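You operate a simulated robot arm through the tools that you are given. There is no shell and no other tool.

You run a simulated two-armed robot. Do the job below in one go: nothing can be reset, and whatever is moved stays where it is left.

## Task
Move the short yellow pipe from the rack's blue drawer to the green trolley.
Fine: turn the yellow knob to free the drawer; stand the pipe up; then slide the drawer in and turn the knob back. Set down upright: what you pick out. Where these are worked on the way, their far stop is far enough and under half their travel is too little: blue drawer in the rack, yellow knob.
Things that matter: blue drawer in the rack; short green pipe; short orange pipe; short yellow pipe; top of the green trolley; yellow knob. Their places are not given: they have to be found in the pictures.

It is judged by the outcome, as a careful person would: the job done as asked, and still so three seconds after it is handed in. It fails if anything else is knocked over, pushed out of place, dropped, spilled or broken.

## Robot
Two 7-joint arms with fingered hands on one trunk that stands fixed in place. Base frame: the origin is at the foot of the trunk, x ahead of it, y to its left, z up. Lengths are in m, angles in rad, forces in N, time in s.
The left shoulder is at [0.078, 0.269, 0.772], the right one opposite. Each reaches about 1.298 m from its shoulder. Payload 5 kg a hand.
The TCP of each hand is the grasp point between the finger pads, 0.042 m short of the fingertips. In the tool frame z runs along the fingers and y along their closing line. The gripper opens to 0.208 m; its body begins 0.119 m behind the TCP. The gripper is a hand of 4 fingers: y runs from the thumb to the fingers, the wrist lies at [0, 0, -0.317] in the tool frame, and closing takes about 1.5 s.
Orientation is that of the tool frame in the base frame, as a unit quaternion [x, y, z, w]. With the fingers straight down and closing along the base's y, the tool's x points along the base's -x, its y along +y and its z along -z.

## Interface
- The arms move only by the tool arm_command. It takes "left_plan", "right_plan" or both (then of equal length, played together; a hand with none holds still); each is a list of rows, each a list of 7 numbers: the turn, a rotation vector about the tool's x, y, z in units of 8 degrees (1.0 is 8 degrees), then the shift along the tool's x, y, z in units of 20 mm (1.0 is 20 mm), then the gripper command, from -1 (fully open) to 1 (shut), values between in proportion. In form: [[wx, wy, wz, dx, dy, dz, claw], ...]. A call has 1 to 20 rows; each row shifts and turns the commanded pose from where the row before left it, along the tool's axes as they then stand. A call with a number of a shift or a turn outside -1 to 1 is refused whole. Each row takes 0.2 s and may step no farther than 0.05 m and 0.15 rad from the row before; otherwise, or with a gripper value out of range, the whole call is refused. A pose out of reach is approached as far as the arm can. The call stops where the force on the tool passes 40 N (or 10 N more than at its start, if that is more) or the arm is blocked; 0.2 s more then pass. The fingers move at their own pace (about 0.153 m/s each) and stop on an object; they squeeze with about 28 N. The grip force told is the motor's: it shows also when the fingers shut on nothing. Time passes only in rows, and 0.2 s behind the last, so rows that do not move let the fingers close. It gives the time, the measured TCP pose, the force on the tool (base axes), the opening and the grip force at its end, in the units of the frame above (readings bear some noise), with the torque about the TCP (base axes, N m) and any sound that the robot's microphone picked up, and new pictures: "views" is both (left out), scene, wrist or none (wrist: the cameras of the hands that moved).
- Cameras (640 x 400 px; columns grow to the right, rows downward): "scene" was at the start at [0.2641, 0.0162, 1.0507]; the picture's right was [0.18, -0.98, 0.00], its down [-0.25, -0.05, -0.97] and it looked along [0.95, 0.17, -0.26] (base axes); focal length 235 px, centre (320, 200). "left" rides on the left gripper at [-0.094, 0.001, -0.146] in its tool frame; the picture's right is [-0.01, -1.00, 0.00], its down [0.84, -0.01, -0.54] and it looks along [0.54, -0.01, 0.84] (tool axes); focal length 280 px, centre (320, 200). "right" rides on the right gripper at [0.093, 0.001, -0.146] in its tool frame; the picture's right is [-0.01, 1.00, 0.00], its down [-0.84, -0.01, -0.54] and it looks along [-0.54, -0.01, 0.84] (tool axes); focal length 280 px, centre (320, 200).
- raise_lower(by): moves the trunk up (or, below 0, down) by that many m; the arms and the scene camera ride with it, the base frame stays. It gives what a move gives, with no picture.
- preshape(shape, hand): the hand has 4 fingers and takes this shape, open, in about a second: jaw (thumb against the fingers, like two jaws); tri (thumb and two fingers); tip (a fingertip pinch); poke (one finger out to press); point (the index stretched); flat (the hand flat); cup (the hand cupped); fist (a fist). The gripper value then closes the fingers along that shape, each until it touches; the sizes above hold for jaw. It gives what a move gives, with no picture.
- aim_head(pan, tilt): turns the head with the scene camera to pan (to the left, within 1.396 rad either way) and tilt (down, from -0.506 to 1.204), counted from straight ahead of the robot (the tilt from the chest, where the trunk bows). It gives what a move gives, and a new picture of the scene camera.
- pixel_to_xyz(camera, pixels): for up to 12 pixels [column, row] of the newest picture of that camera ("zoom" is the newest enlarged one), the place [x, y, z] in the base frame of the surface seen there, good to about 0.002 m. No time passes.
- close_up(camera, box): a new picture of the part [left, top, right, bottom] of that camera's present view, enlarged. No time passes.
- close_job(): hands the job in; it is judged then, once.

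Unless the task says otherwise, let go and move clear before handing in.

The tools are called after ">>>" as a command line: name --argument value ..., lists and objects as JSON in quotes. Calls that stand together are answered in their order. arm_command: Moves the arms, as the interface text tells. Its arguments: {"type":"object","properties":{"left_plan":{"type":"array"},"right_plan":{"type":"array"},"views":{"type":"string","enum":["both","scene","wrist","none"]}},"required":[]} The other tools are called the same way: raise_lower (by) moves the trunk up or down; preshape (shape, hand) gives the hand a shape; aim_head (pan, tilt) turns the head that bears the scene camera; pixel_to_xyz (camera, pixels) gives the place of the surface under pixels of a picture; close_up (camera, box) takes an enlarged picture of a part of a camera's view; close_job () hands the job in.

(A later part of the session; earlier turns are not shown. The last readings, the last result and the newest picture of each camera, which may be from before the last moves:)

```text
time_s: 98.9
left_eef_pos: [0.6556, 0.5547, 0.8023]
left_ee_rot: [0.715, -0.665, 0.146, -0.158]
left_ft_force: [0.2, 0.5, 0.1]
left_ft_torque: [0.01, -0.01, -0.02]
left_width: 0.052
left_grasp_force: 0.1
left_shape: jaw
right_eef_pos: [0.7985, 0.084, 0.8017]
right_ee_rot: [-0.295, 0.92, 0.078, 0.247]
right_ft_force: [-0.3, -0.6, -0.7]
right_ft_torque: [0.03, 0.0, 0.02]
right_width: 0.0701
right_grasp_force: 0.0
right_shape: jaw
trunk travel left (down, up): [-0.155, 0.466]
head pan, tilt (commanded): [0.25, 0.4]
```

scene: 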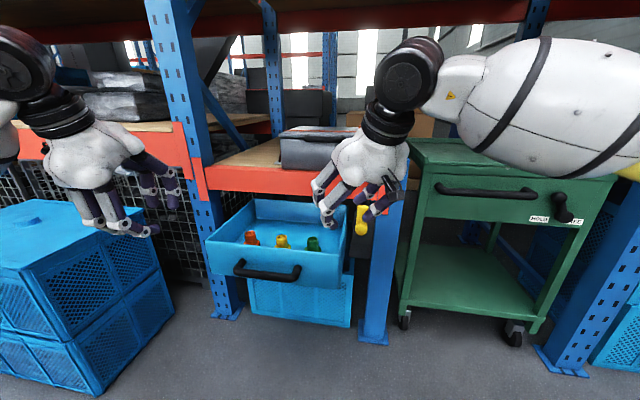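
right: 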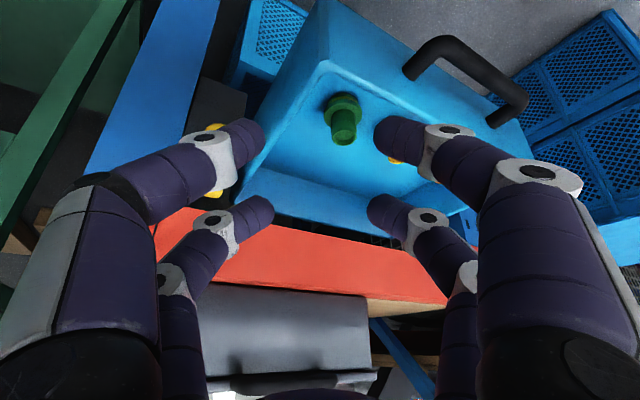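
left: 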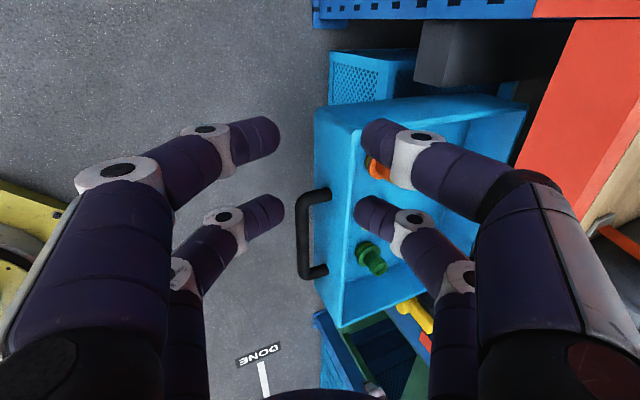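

The 30° tilted pose is reached cleanly. I'll move over to above the yellow pipe, about (0.917, 0.328, 0.74), tips staying above the drawer's rim.

>>> arm_command --right_plan '[[0, 0, 0, -0.877, 0.65, 0.86, 0.327], [0, 0, 0, -0.877, 0.65, 0.86, 0.327], [0, 0, 0, -0.877, 0.65, 0.86, 0.327], [0, 0, 0, -0.877, 0.65, 0.86, 0.327], [0, 0, 0, -0.877, 0.65, 0.86, 0.327], [0, 0, 0, -0.877, 0.65, 0.86, 0.327], [0, 0, 0, -0.877, 0.65, 0.86, 0.327], [0, 0, 0, -0.877, 0.65, 0.86, 0.327], [0, 0, 0, -0.877, 0.65, 0.86, 0.327], [0, 0, 0, -0.877, 0.65, 0.86, 0.327], [0, 0, 0, 0, 0, 0, 0.327]]' --views "both"

```text
time_s: 101.5
left_eef_pos: [0.6572, 0.554, 0.8024]
left_ee_rot: [0.715, -0.665, 0.146, -0.158]
left_ft_force: [0.3, -1.0, 0.2]
left_ft_torque: [0.07, 0.04, 0.01]
left_width: 0.0518
left_grasp_force: 0.2
left_shape: jaw
right_eef_pos: [0.977, 0.2451, 0.7495]
right_ee_rot: [-0.249, 0.932, 0.077, 0.252]
right_ft_force: [-0.4, 0.2, 0.3]
right_ft_torque: [0.08, 0.02, 0.03]
right_width: 0.0699
right_grasp_force: 0.1
right_shape: jaw
trunk travel left (down, up): [-0.155, 0.466]
head pan, tilt (commanded): [0.25, 0.4]
stopped in row 11 (right hand): the arm was blocked; the commanded pose is now the measured one
```

scene: 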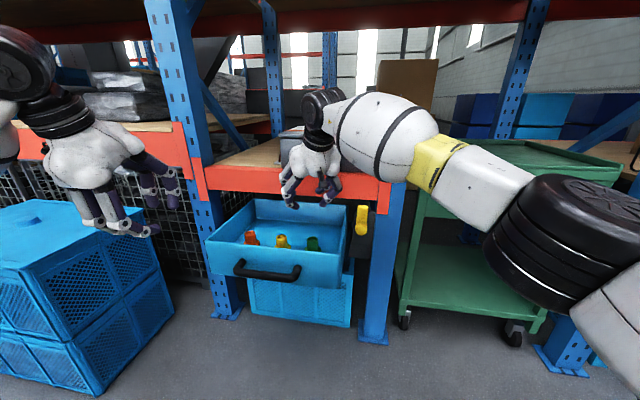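
right: 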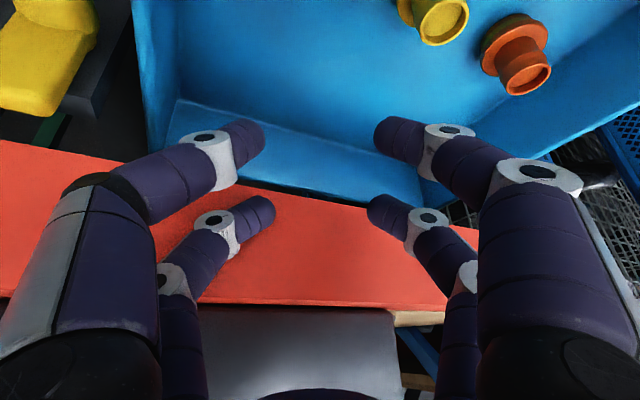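

The arm was reported blocked at (0.977, 0.245, 0.75) with no force on the tool, so a link higher up may be obstructed. I'll measure the elbow and forearm in the scene picture.

>>> pixel_to_xyz --camera "scene" --pixels '[[560, 220], [600, 200], [500, 250], [620, 270], [480, 180], [440, 165], [400, 140], [350, 120], [320, 100], [630, 320], [520, 200], [330, 190]]'

>>> aim_head --pan -0.4 --tilt 0.7

```text
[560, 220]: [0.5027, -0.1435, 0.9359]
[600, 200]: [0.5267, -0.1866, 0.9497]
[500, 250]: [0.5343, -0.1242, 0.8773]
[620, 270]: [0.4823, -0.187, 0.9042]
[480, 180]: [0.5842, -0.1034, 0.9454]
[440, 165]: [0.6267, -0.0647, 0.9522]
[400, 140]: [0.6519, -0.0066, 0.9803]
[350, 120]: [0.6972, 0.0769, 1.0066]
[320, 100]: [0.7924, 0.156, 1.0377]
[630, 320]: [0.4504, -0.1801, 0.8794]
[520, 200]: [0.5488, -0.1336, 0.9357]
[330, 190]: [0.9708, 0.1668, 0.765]
```

```text
time_s: 102.5
left_eef_pos: [0.6556, 0.554, 0.802]
left_ee_rot: [0.715, -0.665, 0.145, -0.159]
left_ft_force: [0.4, -0.6, -0.1]
left_ft_torque: [-0.05, 0.0, -0.01]
left_width: 0.0518
left_grasp_force: 0.0
left_shape: jaw
right_eef_pos: [0.9757, 0.245, 0.7492]
right_ee_rot: [-0.249, 0.932, 0.076, 0.252]
right_ft_force: [-0.2, -1.0, -0.4]
right_ft_torque: [0.01, 0.02, -0.01]
right_width: 0.0699
right_grasp_force: 0.1
right_shape: jaw
trunk travel left (down, up): [-0.155, 0.466]
head pan, tilt (commanded): [-0.4, 0.7]
```

scene: 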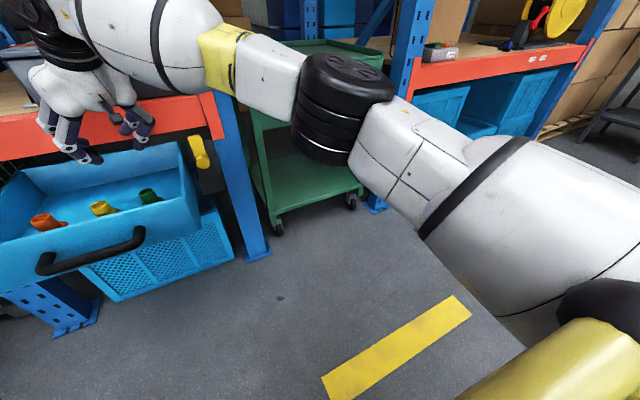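

The right upper arm seems unable to swing any farther left, about 9° past straight ahead. A steeper 38° tilt keeps the elbow inside that limit. I'll back away from the beam and take that tilt just in front of the drawer.

>>> arm_command --right_plan '[[0, 0, 0, 0.919, 0.528, -0.374, 0.327], [0, 0, 0, 0.919, 0.528, -0.374, 0.327], [0, 0, 0, 0.919, 0.528, -0.374, 0.327], [0, 0, 0, 0.919, 0.528, -0.374, 0.327], [0, 0, 0, 0.919, 0.528, -0.374, 0.327], [0, 0, 0, 0.919, 0.528, -0.374, 0.327], [0, 0, 0, 0.919, 0.528, -0.374, 0.327], [-0.137, -0.463, -0.303, 0, 0, 0, 0.327], [-0.137, -0.463, -0.303, 0, 0, 0, 0.327], [0, 0, 0, 0, 0, 0, 0.327]]' --views "none"

>>> aim_head --pan 0.2 --tilt 0.5

```text
time_s: 104.7
left_eef_pos: [0.6562, 0.5551, 0.8016]
left_ee_rot: [0.715, -0.665, 0.146, -0.159]
left_ft_force: [0.3, -0.4, 0.6]
left_ft_torque: [0.04, 0.0, 0.0]
left_width: 0.052
left_grasp_force: 0.1
left_shape: jaw
right_eef_pos: [0.8163, 0.244, 0.7309]
right_ee_rot: [-0.29, 0.9, 0.101, 0.31]
right_ft_force: [-0.8, -0.1, 0.7]
right_ft_torque: [0.02, -0.01, 0.03]
right_width: 0.0699
right_grasp_force: 0.0
right_shape: jaw
trunk travel left (down, up): [-0.155, 0.466]
head pan, tilt (commanded): [-0.4, 0.7]
```

```text
time_s: 105.7
left_eef_pos: [0.6556, 0.5541, 0.8029]
left_ee_rot: [0.715, -0.665, 0.147, -0.159]
left_ft_force: [-0.3, 0.4, -0.5]
left_ft_torque: [0.0, -0.01, -0.02]
left_width: 0.0518
left_grasp_force: 0.1
left_shape: jaw
right_eef_pos: [0.8167, 0.2436, 0.7307]
right_ee_rot: [-0.29, 0.9, 0.1, 0.31]
right_ft_force: [0.3, 0.1, 1.0]
right_ft_torque: [0.0, 0.0, 0.02]
right_width: 0.07
right_grasp_force: 0.0
right_shape: jaw
trunk travel left (down, up): [-0.155, 0.466]
head pan, tilt (commanded): [0.201, 0.499]
```

scene: 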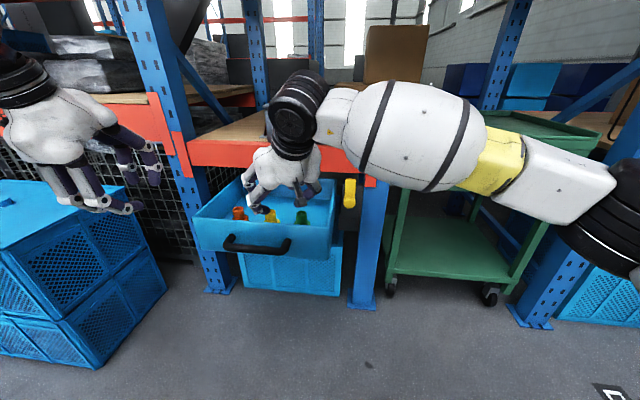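

The hand now hovers over the drawer's front right at the new tilt. I'll take the right wrist view and measure the yellow pipe from there.

>>> close_up --camera "right" --box '[0, 0, 640, 400]'

>>> close_up --camera "scene" --box '[190, 180, 350, 280]'

```text
1.00 times, centred on (320, 200) of right (not enlarged: the box is as wide or as high as the picture)
```

zoom: 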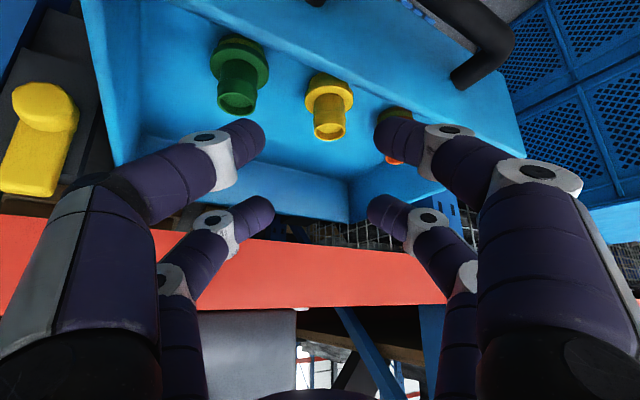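

```text
4.00 times, centred on (270, 230) of scene
```

zoom: 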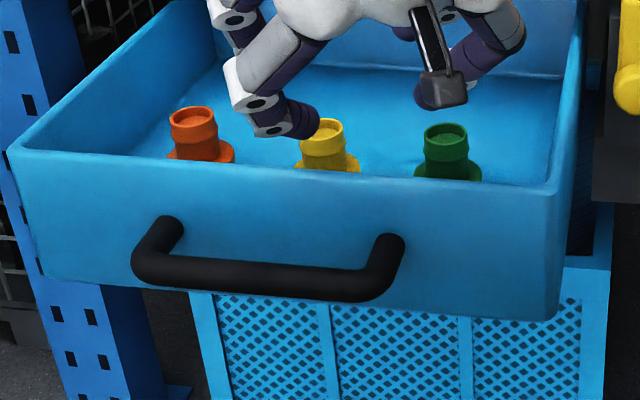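

The yellow pipe sits at column 328 in the wrist view, nearly midway between the fingers. I'll measure its collar, neck and flange from here.

>>> pixel_to_xyz --camera "right" --pixels '[[328, 130], [328, 112], [316, 115], [340, 115], [328, 88], [307, 92], [351, 92], [328, 140], [238, 100], [238, 65], [328, 76], [300, 60]]'

>>> close_up --camera "right" --box '[200, 30, 420, 170]'

>>> pixel_to_xyz --camera "zoom" --pixels '[[370, 295], [340, 260], [405, 260], [372, 240], [372, 205], [350, 215], [395, 215], [372, 165], [310, 180], [440, 180], [372, 320], [372, 275]]'

```text
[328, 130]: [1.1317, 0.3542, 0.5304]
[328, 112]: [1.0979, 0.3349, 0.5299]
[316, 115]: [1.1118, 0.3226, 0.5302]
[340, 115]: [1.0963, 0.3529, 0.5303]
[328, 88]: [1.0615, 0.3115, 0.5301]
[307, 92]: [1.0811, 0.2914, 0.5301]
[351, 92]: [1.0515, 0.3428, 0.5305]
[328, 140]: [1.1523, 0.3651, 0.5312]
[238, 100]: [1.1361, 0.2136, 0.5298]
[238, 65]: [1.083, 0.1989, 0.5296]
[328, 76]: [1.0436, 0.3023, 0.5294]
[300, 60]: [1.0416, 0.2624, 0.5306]
```

```text
2.86 times, centred on (310, 100) of right
```

zoom: 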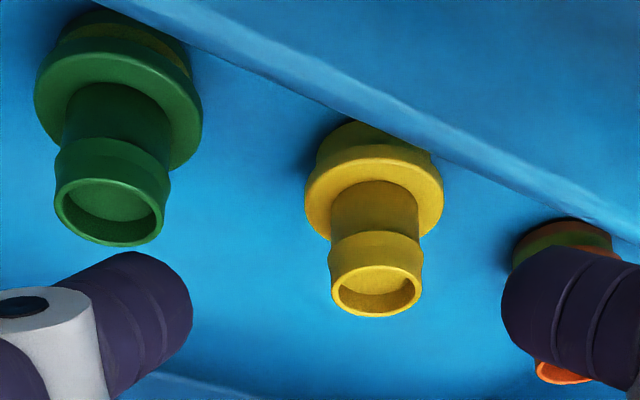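

```text
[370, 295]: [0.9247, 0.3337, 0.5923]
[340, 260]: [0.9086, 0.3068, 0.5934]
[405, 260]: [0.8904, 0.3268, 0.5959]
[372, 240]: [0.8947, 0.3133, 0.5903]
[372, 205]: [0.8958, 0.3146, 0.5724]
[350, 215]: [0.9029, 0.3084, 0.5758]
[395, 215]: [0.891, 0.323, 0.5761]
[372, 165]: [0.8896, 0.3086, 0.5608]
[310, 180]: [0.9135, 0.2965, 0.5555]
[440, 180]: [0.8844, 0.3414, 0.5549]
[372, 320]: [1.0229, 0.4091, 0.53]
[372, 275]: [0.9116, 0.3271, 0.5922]
```

From the wrist view the pipe's axis is at (0.9105, 0.324), flange top at z≈0.56, neck z 0.56–0.58 and collar up to 0.604. I'll approach mostly along the fingers, stopping two-thirds of the way to check.

>>> arm_command --right_plan '[[0, 0, 0, -0.161, 0.062, 0.903, 0.327], [0, 0, 0, -0.161, 0.062, 0.903, 0.327], [0, 0, 0, -0.161, 0.062, 0.903, 0.327], [0, 0, 0, -0.161, 0.062, 0.903, 0.327], [0, 0, 0, -0.161, 0.062, 0.903, 0.327], [0, 0, 0, -0.161, 0.062, 0.903, 0.327], [0, 0, 0, 0, 0, 0, 0.327]]' --views "both"

```text
time_s: 107.3
left_eef_pos: [0.6554, 0.5545, 0.8012]
left_ee_rot: [0.715, -0.665, 0.147, -0.158]
left_ft_force: [0.0, 0.0, -0.7]
left_ft_torque: [-0.03, -0.02, -0.01]
left_width: 0.052
left_grasp_force: 0.0
left_shape: jaw
right_eef_pos: [0.8813, 0.299, 0.6581]
right_ee_rot: [-0.29, 0.9, 0.101, 0.309]
right_ft_force: [2.4, 0.3, 3.5]
right_ft_torque: [0.07, 0.06, -0.07]
right_width: 0.0699
right_grasp_force: 0.0
right_shape: jaw
trunk travel left (down, up): [-0.155, 0.466]
head pan, tilt (commanded): [0.201, 0.499]
```

scene: 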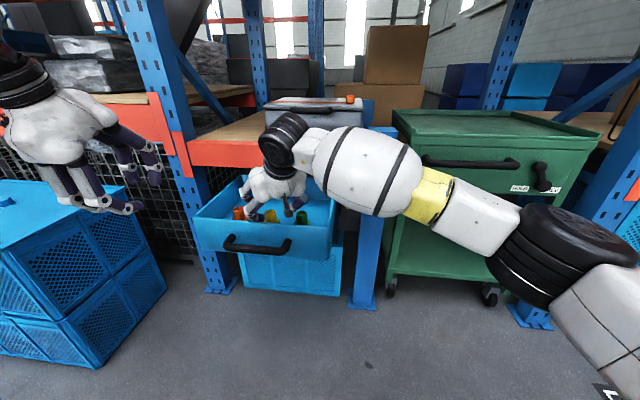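
right: 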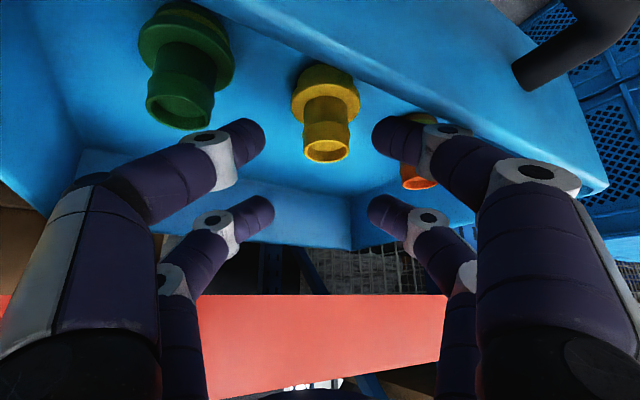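

The pipe at column 327 lies between the finger pairs, slightly right of centre. I'll re-measure from this closer view before the last approach.

>>> close_up --camera "right" --box '[240, 40, 400, 190]'

>>> pixel_to_xyz --camera "zoom" --pixels '[[345, 400], [300, 330], [400, 330], [345, 330], [345, 240], [305, 250], [390, 250], [340, 190], [255, 190], [440, 190], [345, 300], [345, 215]]'

```text
2.67 times, centred on (320, 115) of right
```

zoom: 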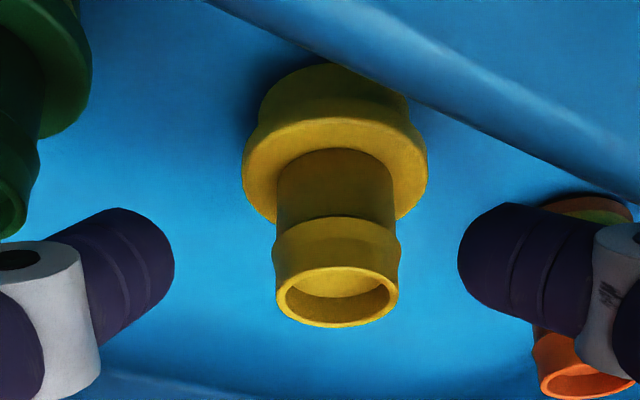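

```text
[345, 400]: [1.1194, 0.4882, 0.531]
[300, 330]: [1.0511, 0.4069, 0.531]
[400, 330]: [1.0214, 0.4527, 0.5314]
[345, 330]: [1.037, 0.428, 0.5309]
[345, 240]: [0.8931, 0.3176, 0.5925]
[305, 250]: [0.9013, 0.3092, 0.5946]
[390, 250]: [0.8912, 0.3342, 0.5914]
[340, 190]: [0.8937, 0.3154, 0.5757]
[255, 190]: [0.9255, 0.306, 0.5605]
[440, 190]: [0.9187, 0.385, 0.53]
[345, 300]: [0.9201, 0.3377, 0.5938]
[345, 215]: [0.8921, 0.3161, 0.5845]
```

The refined axis is (0.909, 0.325), so I need about 5 mm toward +tool y and 53 mm along the fingers. I'll go in and close with the near finger pair on the neck, just above the flange.

>>> arm_command --right_plan '[[0, 0, 0, -0.08, 0.064, 0.66, 0.327], [0, 0, 0, -0.08, 0.064, 0.66, 0.327], [0, 0, 0, -0.08, 0.064, 0.66, 0.327], [0, 0, 0, -0.08, 0.064, 0.66, 0.327], [0, 0, 0, 0, 0, 0, 0.327], [0, 0, 0, 0, 0, 0, 0.327]]' --views "both"

```text
time_s: 108.7
left_eef_pos: [0.6563, 0.5542, 0.8018]
left_ee_rot: [0.715, -0.665, 0.146, -0.158]
left_ft_force: [-0.6, -0.3, 0.2]
left_ft_torque: [-0.01, -0.01, -0.04]
left_width: 0.052
left_grasp_force: 0.0
left_shape: jaw
right_eef_pos: [0.9066, 0.3255, 0.6194]
right_ee_rot: [-0.29, 0.9, 0.1, 0.309]
right_ft_force: [1.7, -0.9, 3.4]
right_ft_torque: [0.07, 0.24, -0.01]
right_width: 0.0701
right_grasp_force: 0.1
right_shape: jaw
trunk travel left (down, up): [-0.155, 0.466]
head pan, tilt (commanded): [0.201, 0.499]
```

scene: 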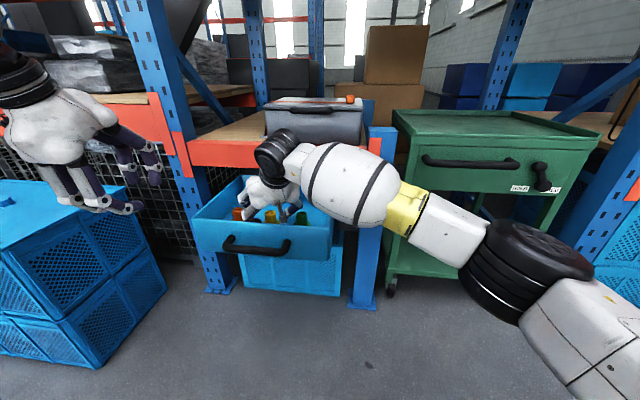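
right: 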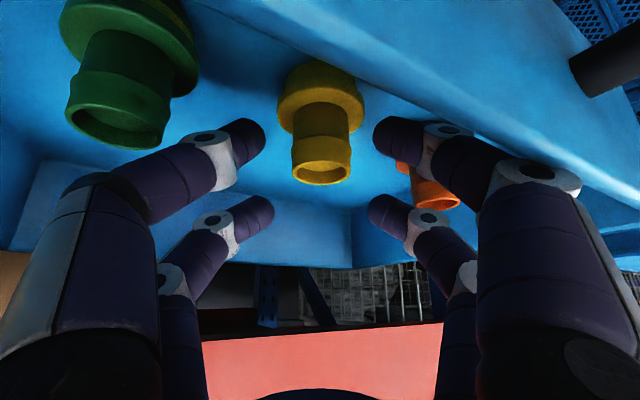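

The pipe's neck at (320,130) is now centred between the near finger tips at (262,130) and (376,130), at the right depth. I'll close the fingers.

>>> arm_command --right_plan '[[0, 0, 0, 0, 0, 0, 0.45], [0, 0, 0, 0, 0, 0, 0.55], [0, 0, 0, 0, 0, 0, 0.65], [0, 0, 0, 0, 0, 0, 0.8], [0, 0, 0, 0, 0, 0, 1], [0, 0, 0, 0, 0, 0, 1], [0, 0, 0, 0, 0, 0, 1], [0, 0, 0, 0, 0, 0, 1]]' --views "wrist"

```text
time_s: 110.5
left_eef_pos: [0.6559, 0.5543, 0.8023]
left_ee_rot: [0.715, -0.665, 0.146, -0.158]
left_ft_force: [-0.6, 0.1, -0.5]
left_ft_torque: [0.01, -0.01, 0.0]
left_width: 0.0517
left_grasp_force: 0.0
left_shape: jaw
right_eef_pos: [0.9066, 0.3233, 0.6202]
right_ee_rot: [-0.29, 0.9, 0.1, 0.308]
right_ft_force: [0.6, -1.2, 0.1]
right_ft_torque: [0.03, 0.01, -0.01]
right_width: 0.0181
right_grasp_force: 28.4
right_shape: jaw
trunk travel left (down, up): [-0.155, 0.466]
head pan, tilt (commanded): [0.201, 0.499]
```

right: 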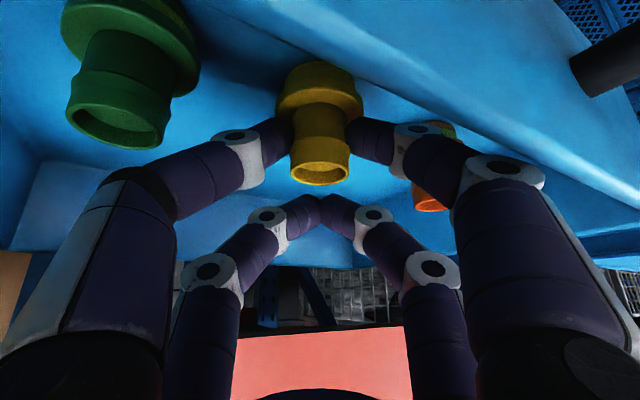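

The near pair holds the neck (grip 28 N) and the far pair has closed on nothing, as planned. I'll lift slowly straight up 6 cm and check that the pipe comes along upright.

>>> arm_command --right_plan '[[0, 0, 0, -0.31, 0, -0.394, 1], [0, 0, 0, -0.31, 0, -0.394, 1], [0, 0, 0, -0.462, 0, -0.591, 1], [0, 0, 0, -0.462, 0, -0.591, 1], [0, 0, 0, -0.31, 0, -0.394, 1], [0, 0, 0, 0, 0, 0, 1]]' --views "both"

```text
time_s: 111.9
left_eef_pos: [0.6559, 0.5536, 0.8008]
left_ee_rot: [0.715, -0.665, 0.146, -0.158]
left_ft_force: [1.4, 0.1, -0.7]
left_ft_torque: [0.02, 0.0, 0.03]
left_width: 0.0518
left_grasp_force: 0.1
left_shape: jaw
right_eef_pos: [0.9066, 0.3238, 0.6804]
right_ee_rot: [-0.291, 0.9, 0.101, 0.309]
right_ft_force: [0.1, -1.0, -0.5]
right_ft_torque: [0.0, -0.01, 0.02]
right_width: 0.0179
right_grasp_force: 28.1
right_shape: jaw
trunk travel left (down, up): [-0.155, 0.466]
head pan, tilt (commanded): [0.201, 0.499]
```

scene: 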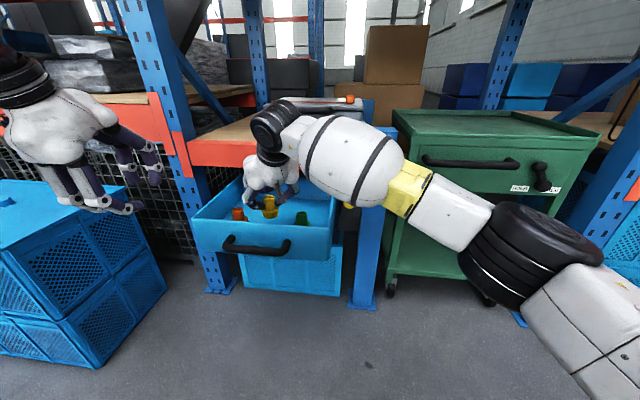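
right: 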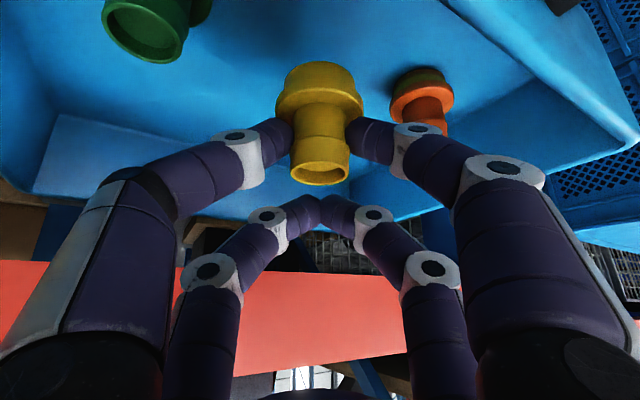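

The pipe came up cleanly, upright and steady in the grip, with the other two undisturbed. I'll retreat up and back along the fingers until it clears the drawer's rim.

>>> arm_command --right_plan '[[0, 0, 0, -0.3, 0, -0.5, 1], [0, 0, 0, -0.3, 0, -0.5, 1], [0, 0, 0, 0, 0, -0.8, 1], [0, 0, 0, 0, 0, -0.8, 1], [0, 0, 0, 0, 0, -0.8, 1], [0, 0, 0, 0, 0, -0.8, 1], [0, 0, 0, 0, 0, -0.8, 1], [0, 0, 0, 0, 0, -0.8, 1], [0, 0, 0, 0, 0, 0, 1]]' --views "both"

```text
time_s: 113.9
left_eef_pos: [0.6561, 0.5545, 0.8032]
left_ee_rot: [0.715, -0.665, 0.146, -0.159]
left_ft_force: [0.0, -0.2, -0.3]
left_ft_torque: [0.0, 0.02, 0.01]
left_width: 0.052
left_grasp_force: 0.0
left_shape: jaw
right_eef_pos: [0.8563, 0.2886, 0.7775]
right_ee_rot: [-0.29, 0.9, 0.1, 0.309]
right_ft_force: [-0.8, 0.6, -0.7]
right_ft_torque: [0.02, -0.01, -0.01]
right_width: 0.0178
right_grasp_force: 28.5
right_shape: jaw
trunk travel left (down, up): [-0.155, 0.466]
head pan, tilt (commanded): [0.201, 0.499]
```

scene: 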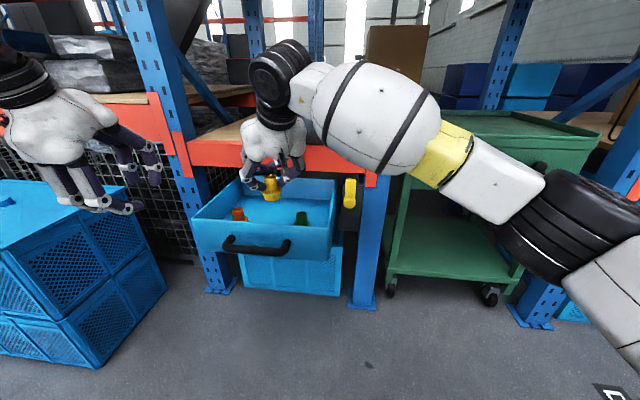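
right: 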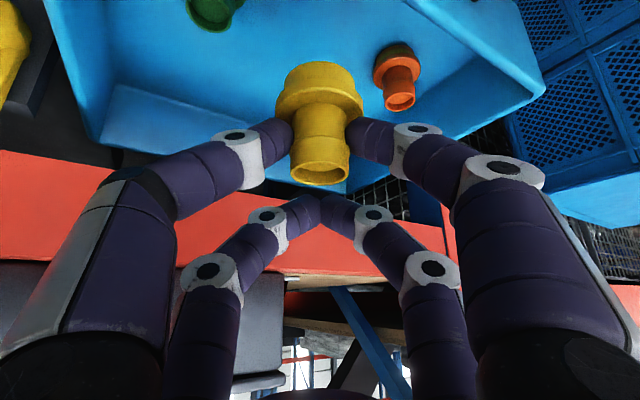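

The pipe is clear of the drawer (bottom at z≈0.685). I'll carry it right and up to about (0.80, 0.0, 0.85) and yaw the hand to face straight ahead, the pipe staying upright throughout.

>>> arm_command --right_plan '[[0, 0, 0, 0.568, -0.923, -0.848, 1], [0, 0, 0, 0.568, -0.923, -0.848, 1], [0, 0, 0, 0.568, -0.923, -0.848, 1], [0, 0, 0, 0.568, -0.923, -0.848, 1], [0, 0, 0, 0.568, -0.923, -0.848, 1], [0, 0, 0, 0.568, -0.923, -0.848, 1], [0, 0, 0, 0.568, -0.923, -0.848, 1], [0, 0, 0, 0.568, -0.923, -0.848, 1], [0, 0, 0, 0.568, -0.923, -0.848, 1], [0, 0, 0, 0.568, -0.923, -0.848, 1], [0, 0, 0, 0.568, -0.923, -0.848, 1], [0.539, 0, 0.69, 0, 0, 0, 1], [0.539, 0, 0.69, 0, 0, 0, 1], [0.539, 0, 0.69, 0, 0, 0, 1], [0.539, 0, 0.69, 0, 0, 0, 1], [0.539, 0, 0.69, 0, 0, 0, 1], [0, 0, 0, 0, 0, 0, 1]]' --views "wrist"

>>> aim_head --pan -0.25 --tilt 0.3

```text
time_s: 117.5
left_eef_pos: [0.6563, 0.5543, 0.8017]
left_ee_rot: [0.715, -0.665, 0.146, -0.159]
left_ft_force: [0.8, -0.1, -0.2]
left_ft_torque: [-0.04, 0.0, 0.01]
left_width: 0.0518
left_grasp_force: 0.0
left_shape: jaw
right_eef_pos: [0.8009, -0.0016, 0.8494]
right_ee_rot: [-0.006, 0.946, 0.002, 0.324]
right_ft_force: [0.4, 0.5, -0.8]
right_ft_torque: [-0.05, -0.01, -0.01]
right_width: 0.0177
right_grasp_force: 27.7
right_shape: jaw
trunk travel left (down, up): [-0.155, 0.466]
head pan, tilt (commanded): [0.201, 0.499]
```

right: 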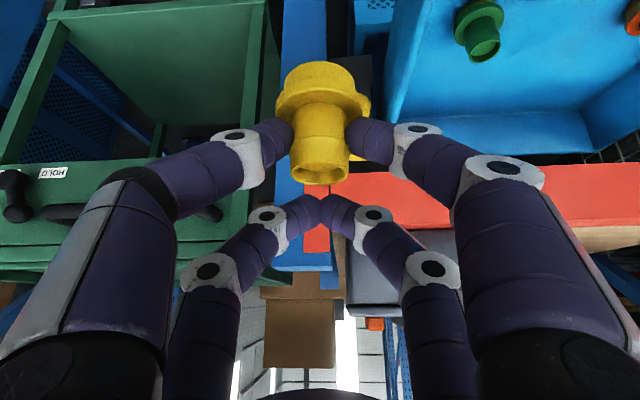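

```text
time_s: 118.4
left_eef_pos: [0.657, 0.5551, 0.8019]
left_ee_rot: [0.715, -0.665, 0.146, -0.158]
left_ft_force: [0.4, 1.4, 0.6]
left_ft_torque: [-0.01, 0.01, -0.02]
left_width: 0.0518
left_grasp_force: 0.0
left_shape: jaw
right_eef_pos: [0.8006, -0.0015, 0.8484]
right_ee_rot: [-0.005, 0.946, 0.002, 0.325]
right_ft_force: [0.3, -0.2, -0.4]
right_ft_torque: [0.0, 0.01, 0.0]
right_width: 0.0176
right_grasp_force: 28.1
right_shape: jaw
trunk travel left (down, up): [-0.155, 0.466]
head pan, tilt (commanded): [-0.25, 0.3]
```

scene: 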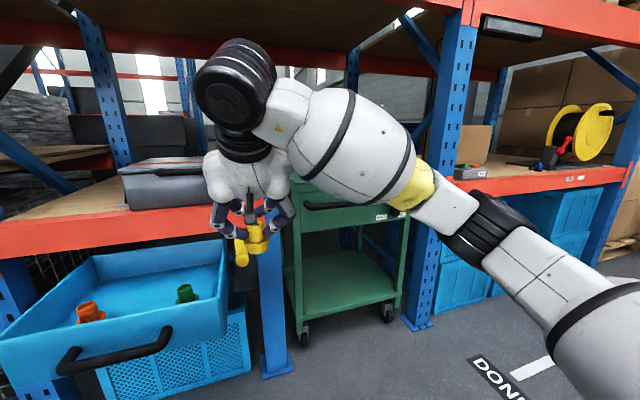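

The pipe hangs upright in the grip at (250,240), clear of everything. I'll raise the trunk 0.3 m so the arm can reach well over the trolley's top.

>>> raise_lower --by 0.3

>>> aim_head --pan -0.3 --tilt 0.5

```text
time_s: 121.4
left_eef_pos: [0.656, 0.5546, 1.1011]
left_ee_rot: [0.716, -0.664, 0.146, -0.159]
left_ft_force: [-0.6, 0.7, 0.1]
left_ft_torque: [-0.07, 0.0, -0.01]
left_width: 0.052
left_grasp_force: 0.1
left_shape: jaw
right_eef_pos: [0.8026, -0.0016, 1.1496]
right_ee_rot: [-0.006, 0.946, 0.002, 0.325]
right_ft_force: [0.0, 0.6, -1.7]
right_ft_torque: [-0.03, 0.03, -0.01]
right_width: 0.0179
right_grasp_force: 27.3
right_shape: jaw
trunk travel left (down, up): [-0.455, 0.166]
head pan, tilt (commanded): [-0.25, 0.3]
```

```text
time_s: 122.2
left_eef_pos: [0.6565, 0.5547, 1.1018]
left_ee_rot: [0.715, -0.665, 0.146, -0.159]
left_ft_force: [0.0, 0.2, 0.6]
left_ft_torque: [-0.02, 0.0, 0.01]
left_width: 0.052
left_grasp_force: 0.1
left_shape: jaw
right_eef_pos: [0.8017, -0.0021, 1.1485]
right_ee_rot: [-0.007, 0.946, 0.002, 0.325]
right_ft_force: [0.0, -0.2, 0.2]
right_ft_torque: [0.01, 0.0, 0.01]
right_width: 0.0179
right_grasp_force: 28.2
right_shape: jaw
trunk travel left (down, up): [-0.455, 0.166]
head pan, tilt (commanded): [-0.3, 0.499]
```

scene: 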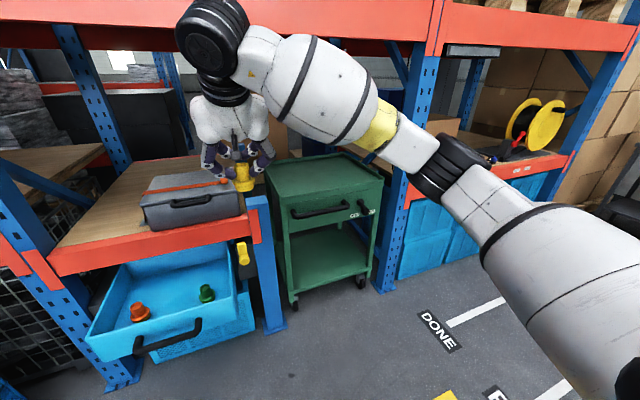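

Now the trolley's top is in view around (320,178). I'll zoom and measure its surface, edges and rims.

>>> close_up --camera "scene" --box '[250, 140, 400, 240]'

>>> pixel_to_xyz --camera "zoom" --pixels '[[90, 215], [110, 240], [300, 180], [400, 200], [540, 175], [250, 220], [110, 130], [200, 100], [350, 75], [420, 110], [200, 180], [300, 130]]'

>>> pixel_to_xyz --camera "zoom" --pixels '[[150, 230], [350, 207], [450, 192], [100, 200], [75, 160], [150, 200], [350, 185], [160, 150], [220, 150], [260, 110], [470, 165], [500, 182]]'

```text
4.00 times, centred on (325, 190) of scene
```

zoom: 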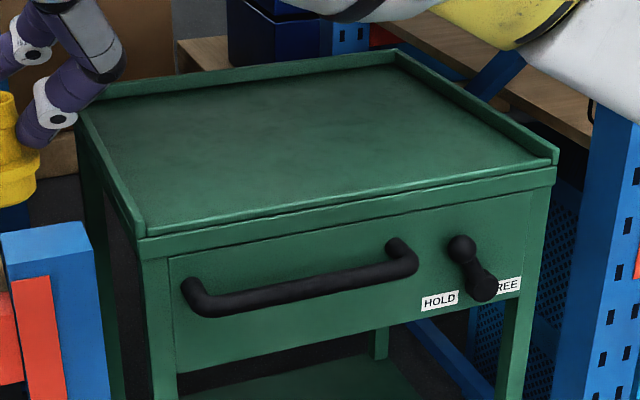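

```text
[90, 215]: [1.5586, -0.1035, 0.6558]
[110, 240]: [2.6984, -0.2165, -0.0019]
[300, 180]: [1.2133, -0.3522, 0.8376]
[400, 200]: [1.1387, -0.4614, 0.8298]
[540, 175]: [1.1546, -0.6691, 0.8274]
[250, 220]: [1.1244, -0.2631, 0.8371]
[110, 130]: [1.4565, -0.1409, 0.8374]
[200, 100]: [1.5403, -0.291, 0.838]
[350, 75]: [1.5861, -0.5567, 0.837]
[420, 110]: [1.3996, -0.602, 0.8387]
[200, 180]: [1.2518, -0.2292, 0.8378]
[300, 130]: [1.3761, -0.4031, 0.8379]
```

```text
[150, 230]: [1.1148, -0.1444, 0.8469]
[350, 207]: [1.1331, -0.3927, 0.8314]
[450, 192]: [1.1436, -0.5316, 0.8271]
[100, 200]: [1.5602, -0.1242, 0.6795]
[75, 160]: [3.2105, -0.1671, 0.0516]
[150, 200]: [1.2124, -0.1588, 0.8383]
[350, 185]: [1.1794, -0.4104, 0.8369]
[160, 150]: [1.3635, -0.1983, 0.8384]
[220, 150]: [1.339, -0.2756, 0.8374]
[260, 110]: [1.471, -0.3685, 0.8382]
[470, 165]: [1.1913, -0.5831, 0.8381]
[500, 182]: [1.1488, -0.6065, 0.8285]
```

The trolley's top is at z≈0.838 with its front edge near x 1.12 and lips at the sides and back. I'll check the overhead beam's height before reaching over the trolley.

>>> pixel_to_xyz --camera "scene" --pixels '[[150, 25], [150, 45], [350, 15], [420, 30], [300, 10], [480, 40], [395, 50], [110, 30], [60, 40], [450, 20], [540, 40], [420, 80]]'

>>> raise_lower --by 0.1

```text
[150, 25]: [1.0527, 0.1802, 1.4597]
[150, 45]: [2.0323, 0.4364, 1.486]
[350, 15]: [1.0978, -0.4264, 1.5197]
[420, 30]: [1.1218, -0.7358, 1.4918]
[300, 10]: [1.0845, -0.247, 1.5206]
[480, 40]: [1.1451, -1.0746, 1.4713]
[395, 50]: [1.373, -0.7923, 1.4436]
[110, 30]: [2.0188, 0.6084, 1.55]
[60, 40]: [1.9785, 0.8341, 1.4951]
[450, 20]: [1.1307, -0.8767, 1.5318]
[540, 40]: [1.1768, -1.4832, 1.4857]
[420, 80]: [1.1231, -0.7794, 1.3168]
```

```text
time_s: 123.5
left_eef_pos: [0.6562, 0.5541, 1.2019]
left_ee_rot: [0.715, -0.665, 0.146, -0.158]
left_ft_force: [-0.7, 0.2, 0.1]
left_ft_torque: [0.03, 0.01, 0.02]
left_width: 0.0519
left_grasp_force: 0.1
left_shape: jaw
right_eef_pos: [0.8012, -0.0019, 1.2477]
right_ee_rot: [-0.006, 0.946, 0.002, 0.324]
right_ft_force: [0.8, 0.9, -0.2]
right_ft_torque: [0.01, 0.02, 0.02]
right_width: 0.0177
right_grasp_force: 28.1
right_shape: jaw
trunk travel left (down, up): [-0.555, 0.066]
head pan, tilt (commanded): [-0.3, 0.499]
```

The overhead beam starts at about z 1.42, well above the planned wrist height. I'll bring the pipe down and right to (0.85, -0.29, 1.02), still in front of the trolley.

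>>> arm_command --right_plan '[[0, 0, 0, 0.347, -0.96, 0.693, 1], [0, 0, 0, 0.347, -0.96, 0.693, 1], [0, 0, 0, 0.347, -0.96, 0.693, 1], [0, 0, 0, 0.347, -0.96, 0.693, 1], [0, 0, 0, 0.347, -0.96, 0.693, 1], [0, 0, 0, 0.347, -0.96, 0.693, 1], [0, 0, 0, 0.347, -0.96, 0.693, 1], [0, 0, 0, 0.347, -0.96, 0.693, 1], [0, 0, 0, 0.347, -0.96, 0.693, 1], [0, 0, 0, 0.347, -0.96, 0.693, 1], [0, 0, 0, 0.347, -0.96, 0.693, 1], [0, 0, 0, 0.347, -0.96, 0.693, 1], [0, 0, 0, 0.347, -0.96, 0.693, 1], [0, 0, 0, 0.347, -0.96, 0.693, 1], [0, 0, 0, 0.347, -0.96, 0.693, 1], [0, 0, 0, 0, 0, 0, 1]]' --views "both"

```text
time_s: 126.9
left_eef_pos: [0.6551, 0.5552, 1.2016]
left_ee_rot: [0.716, -0.664, 0.146, -0.158]
left_ft_force: [0.3, 0.3, 0.1]
left_ft_torque: [-0.03, -0.02, -0.02]
left_width: 0.0521
left_grasp_force: 0.0
left_shape: jaw
right_eef_pos: [0.8528, -0.2896, 1.0189]
right_ee_rot: [-0.007, 0.946, 0.003, 0.325]
right_ft_force: [-0.4, 0.8, -0.2]
right_ft_torque: [0.01, -0.02, -0.03]
right_width: 0.0178
right_grasp_force: 27.2
right_shape: jaw
trunk travel left (down, up): [-0.555, 0.066]
head pan, tilt (commanded): [-0.3, 0.499]
```

scene: 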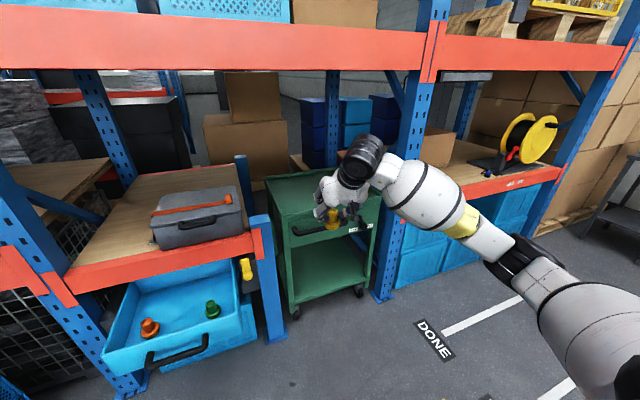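
right: 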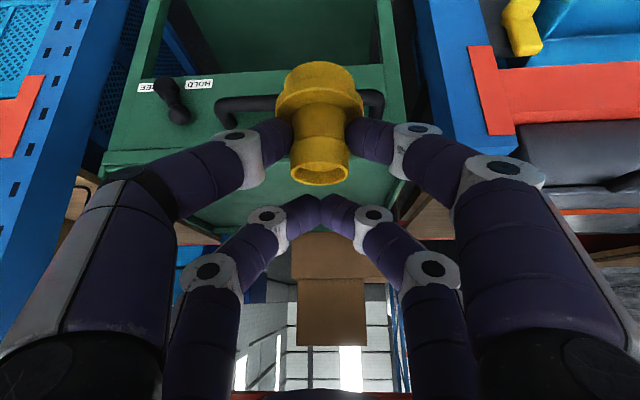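

The pipe is in front of the trolley with its bottom at about z 0.927, above the top's 0.838. I'll move it forward over the trolley, keeping the height.

>>> arm_command --right_plan '[[0, 0, 0, -0.909, -0.015, 0.705, 1], [0, 0, 0, -0.909, -0.015, 0.705, 1], [0, 0, 0, -0.909, -0.015, 0.705, 1], [0, 0, 0, -0.909, -0.015, 0.705, 1], [0, 0, 0, -0.909, -0.015, 0.705, 1], [0, 0, 0, -0.909, -0.015, 0.705, 1], [0, 0, 0, -0.909, -0.015, 0.705, 1], [0, 0, 0, -0.909, -0.015, 0.705, 1], [0, 0, 0, -0.909, -0.015, 0.705, 1], [0, 0, 0, -0.909, -0.015, 0.705, 1], [0, 0, 0, -0.909, -0.015, 0.705, 1], [0, 0, 0, 0, 0, 0, 1]]' --views "both"

```text
time_s: 129.5
left_eef_pos: [0.6565, 0.5552, 1.2012]
left_ee_rot: [0.715, -0.665, 0.146, -0.159]
left_ft_force: [0.1, -0.9, 0.3]
left_ft_torque: [0.0, 0.06, 0.02]
left_width: 0.0518
left_grasp_force: 0.1
left_shape: jaw
right_eef_pos: [1.1059, -0.2907, 1.0183]
right_ee_rot: [-0.006, 0.946, 0.002, 0.325]
right_ft_force: [-0.2, -0.5, -0.8]
right_ft_torque: [0.03, 0.03, 0.03]
right_width: 0.0179
right_grasp_force: 27.8
right_shape: jaw
trunk travel left (down, up): [-0.555, 0.066]
head pan, tilt (commanded): [-0.3, 0.499]
```

scene: 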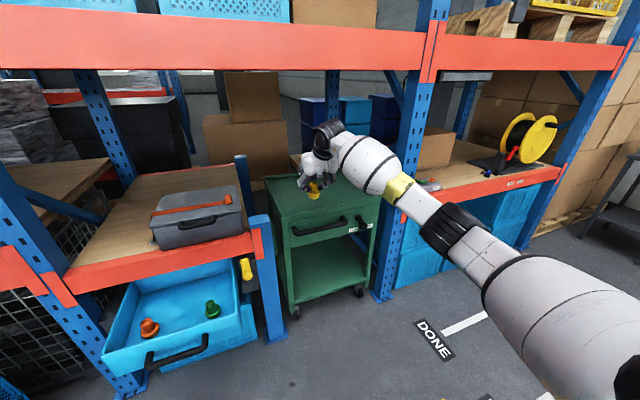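
right: 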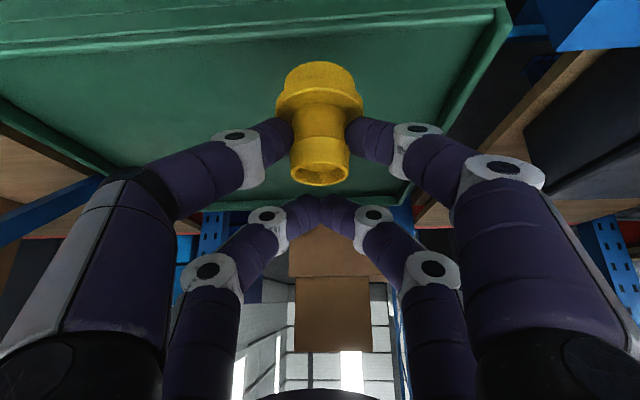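

Good so far. I'll go the last 9 cm forward to x≈1.20, then lower the pipe 7 cm, stopping about 2 cm above the top.

>>> arm_command --right_plan '[[0, 0, 0, -0.909, -0.015, 0.705, 1], [0, 0, 0, -0.909, -0.015, 0.705, 1], [0, 0, 0, -0.909, -0.015, 0.705, 1], [0, 0, 0, -0.909, -0.015, 0.705, 1], [0, 0, 0, 0.54, 0, 0.695, 1], [0, 0, 0, 0.54, 0, 0.695, 1], [0, 0, 0, 0.54, 0, 0.695, 1], [0, 0, 0, 0.54, 0, 0.695, 1], [0, 0, 0, 0, 0, 0, 1]]' --views "both"

```text
time_s: 131.5
left_eef_pos: [0.6557, 0.5541, 1.2018]
left_ee_rot: [0.715, -0.665, 0.146, -0.158]
left_ft_force: [-0.6, -0.4, -0.3]
left_ft_torque: [-0.01, 0.02, 0.0]
left_width: 0.0519
left_grasp_force: 0.1
left_shape: jaw
right_eef_pos: [1.1907, -0.2897, 0.9495]
right_ee_rot: [-0.006, 0.946, 0.002, 0.324]
right_ft_force: [0.0, 0.0, -1.0]
right_ft_torque: [0.0, 0.01, 0.01]
right_width: 0.0179
right_grasp_force: 27.7
right_shape: jaw
right hand out of reach, approached as far as the arm can: row 4
trunk travel left (down, up): [-0.555, 0.066]
head pan, tilt (commanded): [-0.3, 0.499]
```

scene: 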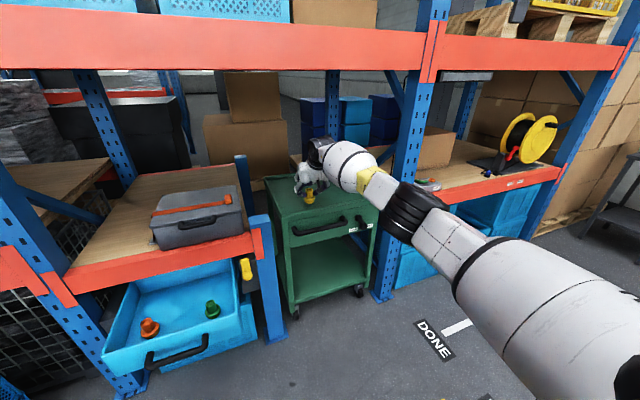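
right: 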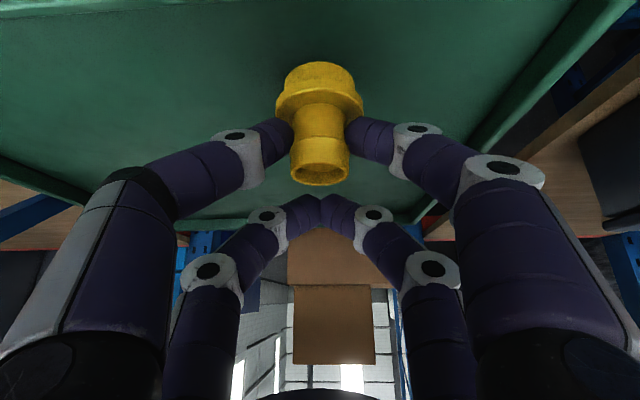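

The pipe hovers about 2 cm above the trolley's top at (1.19, -0.29), 6–7 cm in from its front edge. I'll zoom to check it's upright and see the gap.

>>> close_up --camera "scene" --box '[265, 155, 385, 235]'

>>> close_up --camera "right" --box '[220, 20, 420, 200]'

```text
5.00 times, centred on (325, 195) of scene
```

zoom: 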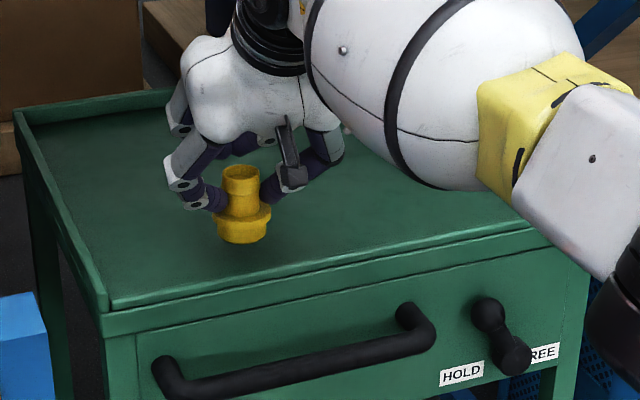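

```text
2.22 times, centred on (320, 110) of right
```

zoom: 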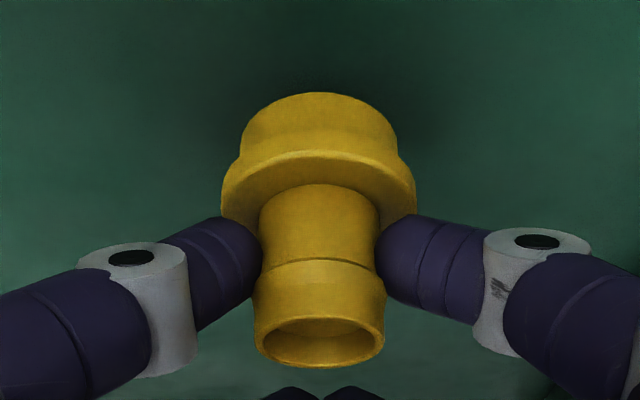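

The pipe hangs plumb, flange down. I'll lower it gently 15 mm in 3 mm steps and read the force.

>>> arm_command --right_plan '[[0, 0, 0, 0.092, 0, 0.1185, 1], [0, 0, 0, 0.092, 0, 0.1185, 1], [0, 0, 0, 0.092, 0, 0.1185, 1], [0, 0, 0, 0.092, 0, 0.1185, 1], [0, 0, 0, 0.092, 0, 0.1185, 1], [0, 0, 0, 0, 0, 0, 1]]' --views "wrist"

>>> close_up --camera "scene" --box '[285, 170, 345, 210]'

```text
time_s: 132.9
left_eef_pos: [0.6551, 0.5535, 1.2017]
left_ee_rot: [0.715, -0.665, 0.146, -0.158]
left_ft_force: [-0.5, -0.6, 0.8]
left_ft_torque: [-0.03, -0.03, -0.02]
left_width: 0.0516
left_grasp_force: 0.0
left_shape: jaw
right_eef_pos: [1.1899, -0.2887, 0.9331]
right_ee_rot: [-0.006, 0.946, 0.003, 0.325]
right_ft_force: [-0.5, 0.1, -0.8]
right_ft_torque: [-0.01, 0.03, 0.01]
right_width: 0.0178
right_grasp_force: 28.2
right_shape: jaw
trunk travel left (down, up): [-0.555, 0.066]
head pan, tilt (commanded): [-0.3, 0.499]
```

right: 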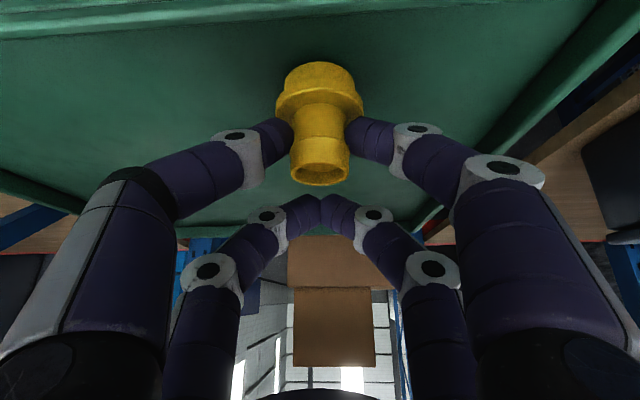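

```text
10.00 times, centred on (315, 190) of scene
```

zoom: 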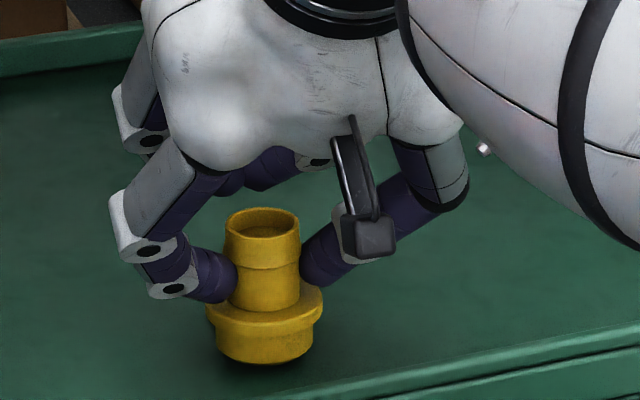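

No contact yet at TCP z 0.933; expected contact is around 0.930. I'll lower 4 mm more in 1 mm steps.

>>> arm_command --right_plan '[[0, 0, 0, 0.031, 0, 0.04, 1], [0, 0, 0, 0.031, 0, 0.04, 1], [0, 0, 0, 0.031, 0, 0.04, 1], [0, 0, 0, 0, 0, 0, 1]]' --views "none"

```text
time_s: 133.9
left_eef_pos: [0.6569, 0.5544, 1.2014]
left_ee_rot: [0.715, -0.664, 0.146, -0.159]
left_ft_force: [0.6, 0.1, 0.2]
left_ft_torque: [0.0, -0.01, -0.06]
left_width: 0.0519
left_grasp_force: 0.1
left_shape: jaw
right_eef_pos: [1.1912, -0.2909, 0.9293]
right_ee_rot: [-0.005, 0.946, 0.002, 0.324]
right_ft_force: [-0.1, -0.1, -0.5]
right_ft_torque: [-0.01, -0.02, 0.0]
right_width: 0.0178
right_grasp_force: 28.3
right_shape: jaw
trunk travel left (down, up): [-0.555, 0.066]
head pan, tilt (commanded): [-0.3, 0.499]
```

Still no contact force at z 0.929. I'll continue in 1 mm steps.

>>> arm_command --right_plan '[[0, 0, 0, 0.031, 0, 0.04, 1], [0, 0, 0, 0.031, 0, 0.04, 1], [0, 0, 0, 0, 0, 0, 1]]' --views "none"

>>> close_up --camera "scene" --box '[290, 175, 335, 205]'

```text
time_s: 134.7
left_eef_pos: [0.6568, 0.5549, 1.2024]
left_ee_rot: [0.715, -0.665, 0.146, -0.158]
left_ft_force: [-0.5, 0.4, 0.2]
left_ft_torque: [-0.01, 0.0, -0.01]
left_width: 0.0519
left_grasp_force: 0.1
left_shape: jaw
right_eef_pos: [1.1903, -0.2893, 0.9289]
right_ee_rot: [-0.005, 0.946, 0.002, 0.325]
right_ft_force: [1.6, -0.4, 3.7]
right_ft_torque: [-0.02, -0.02, 0.0]
right_width: 0.018
right_grasp_force: 28.1
right_shape: jaw
trunk travel left (down, up): [-0.555, 0.066]
head pan, tilt (commanded): [-0.3, 0.499]
```

```text
13.33 times, centred on (312, 190) of scene
```

zoom: 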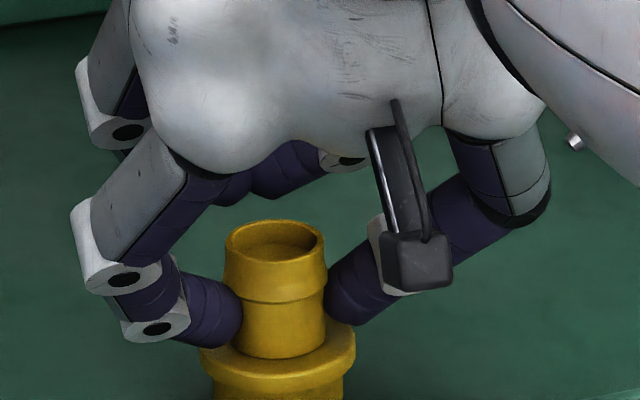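

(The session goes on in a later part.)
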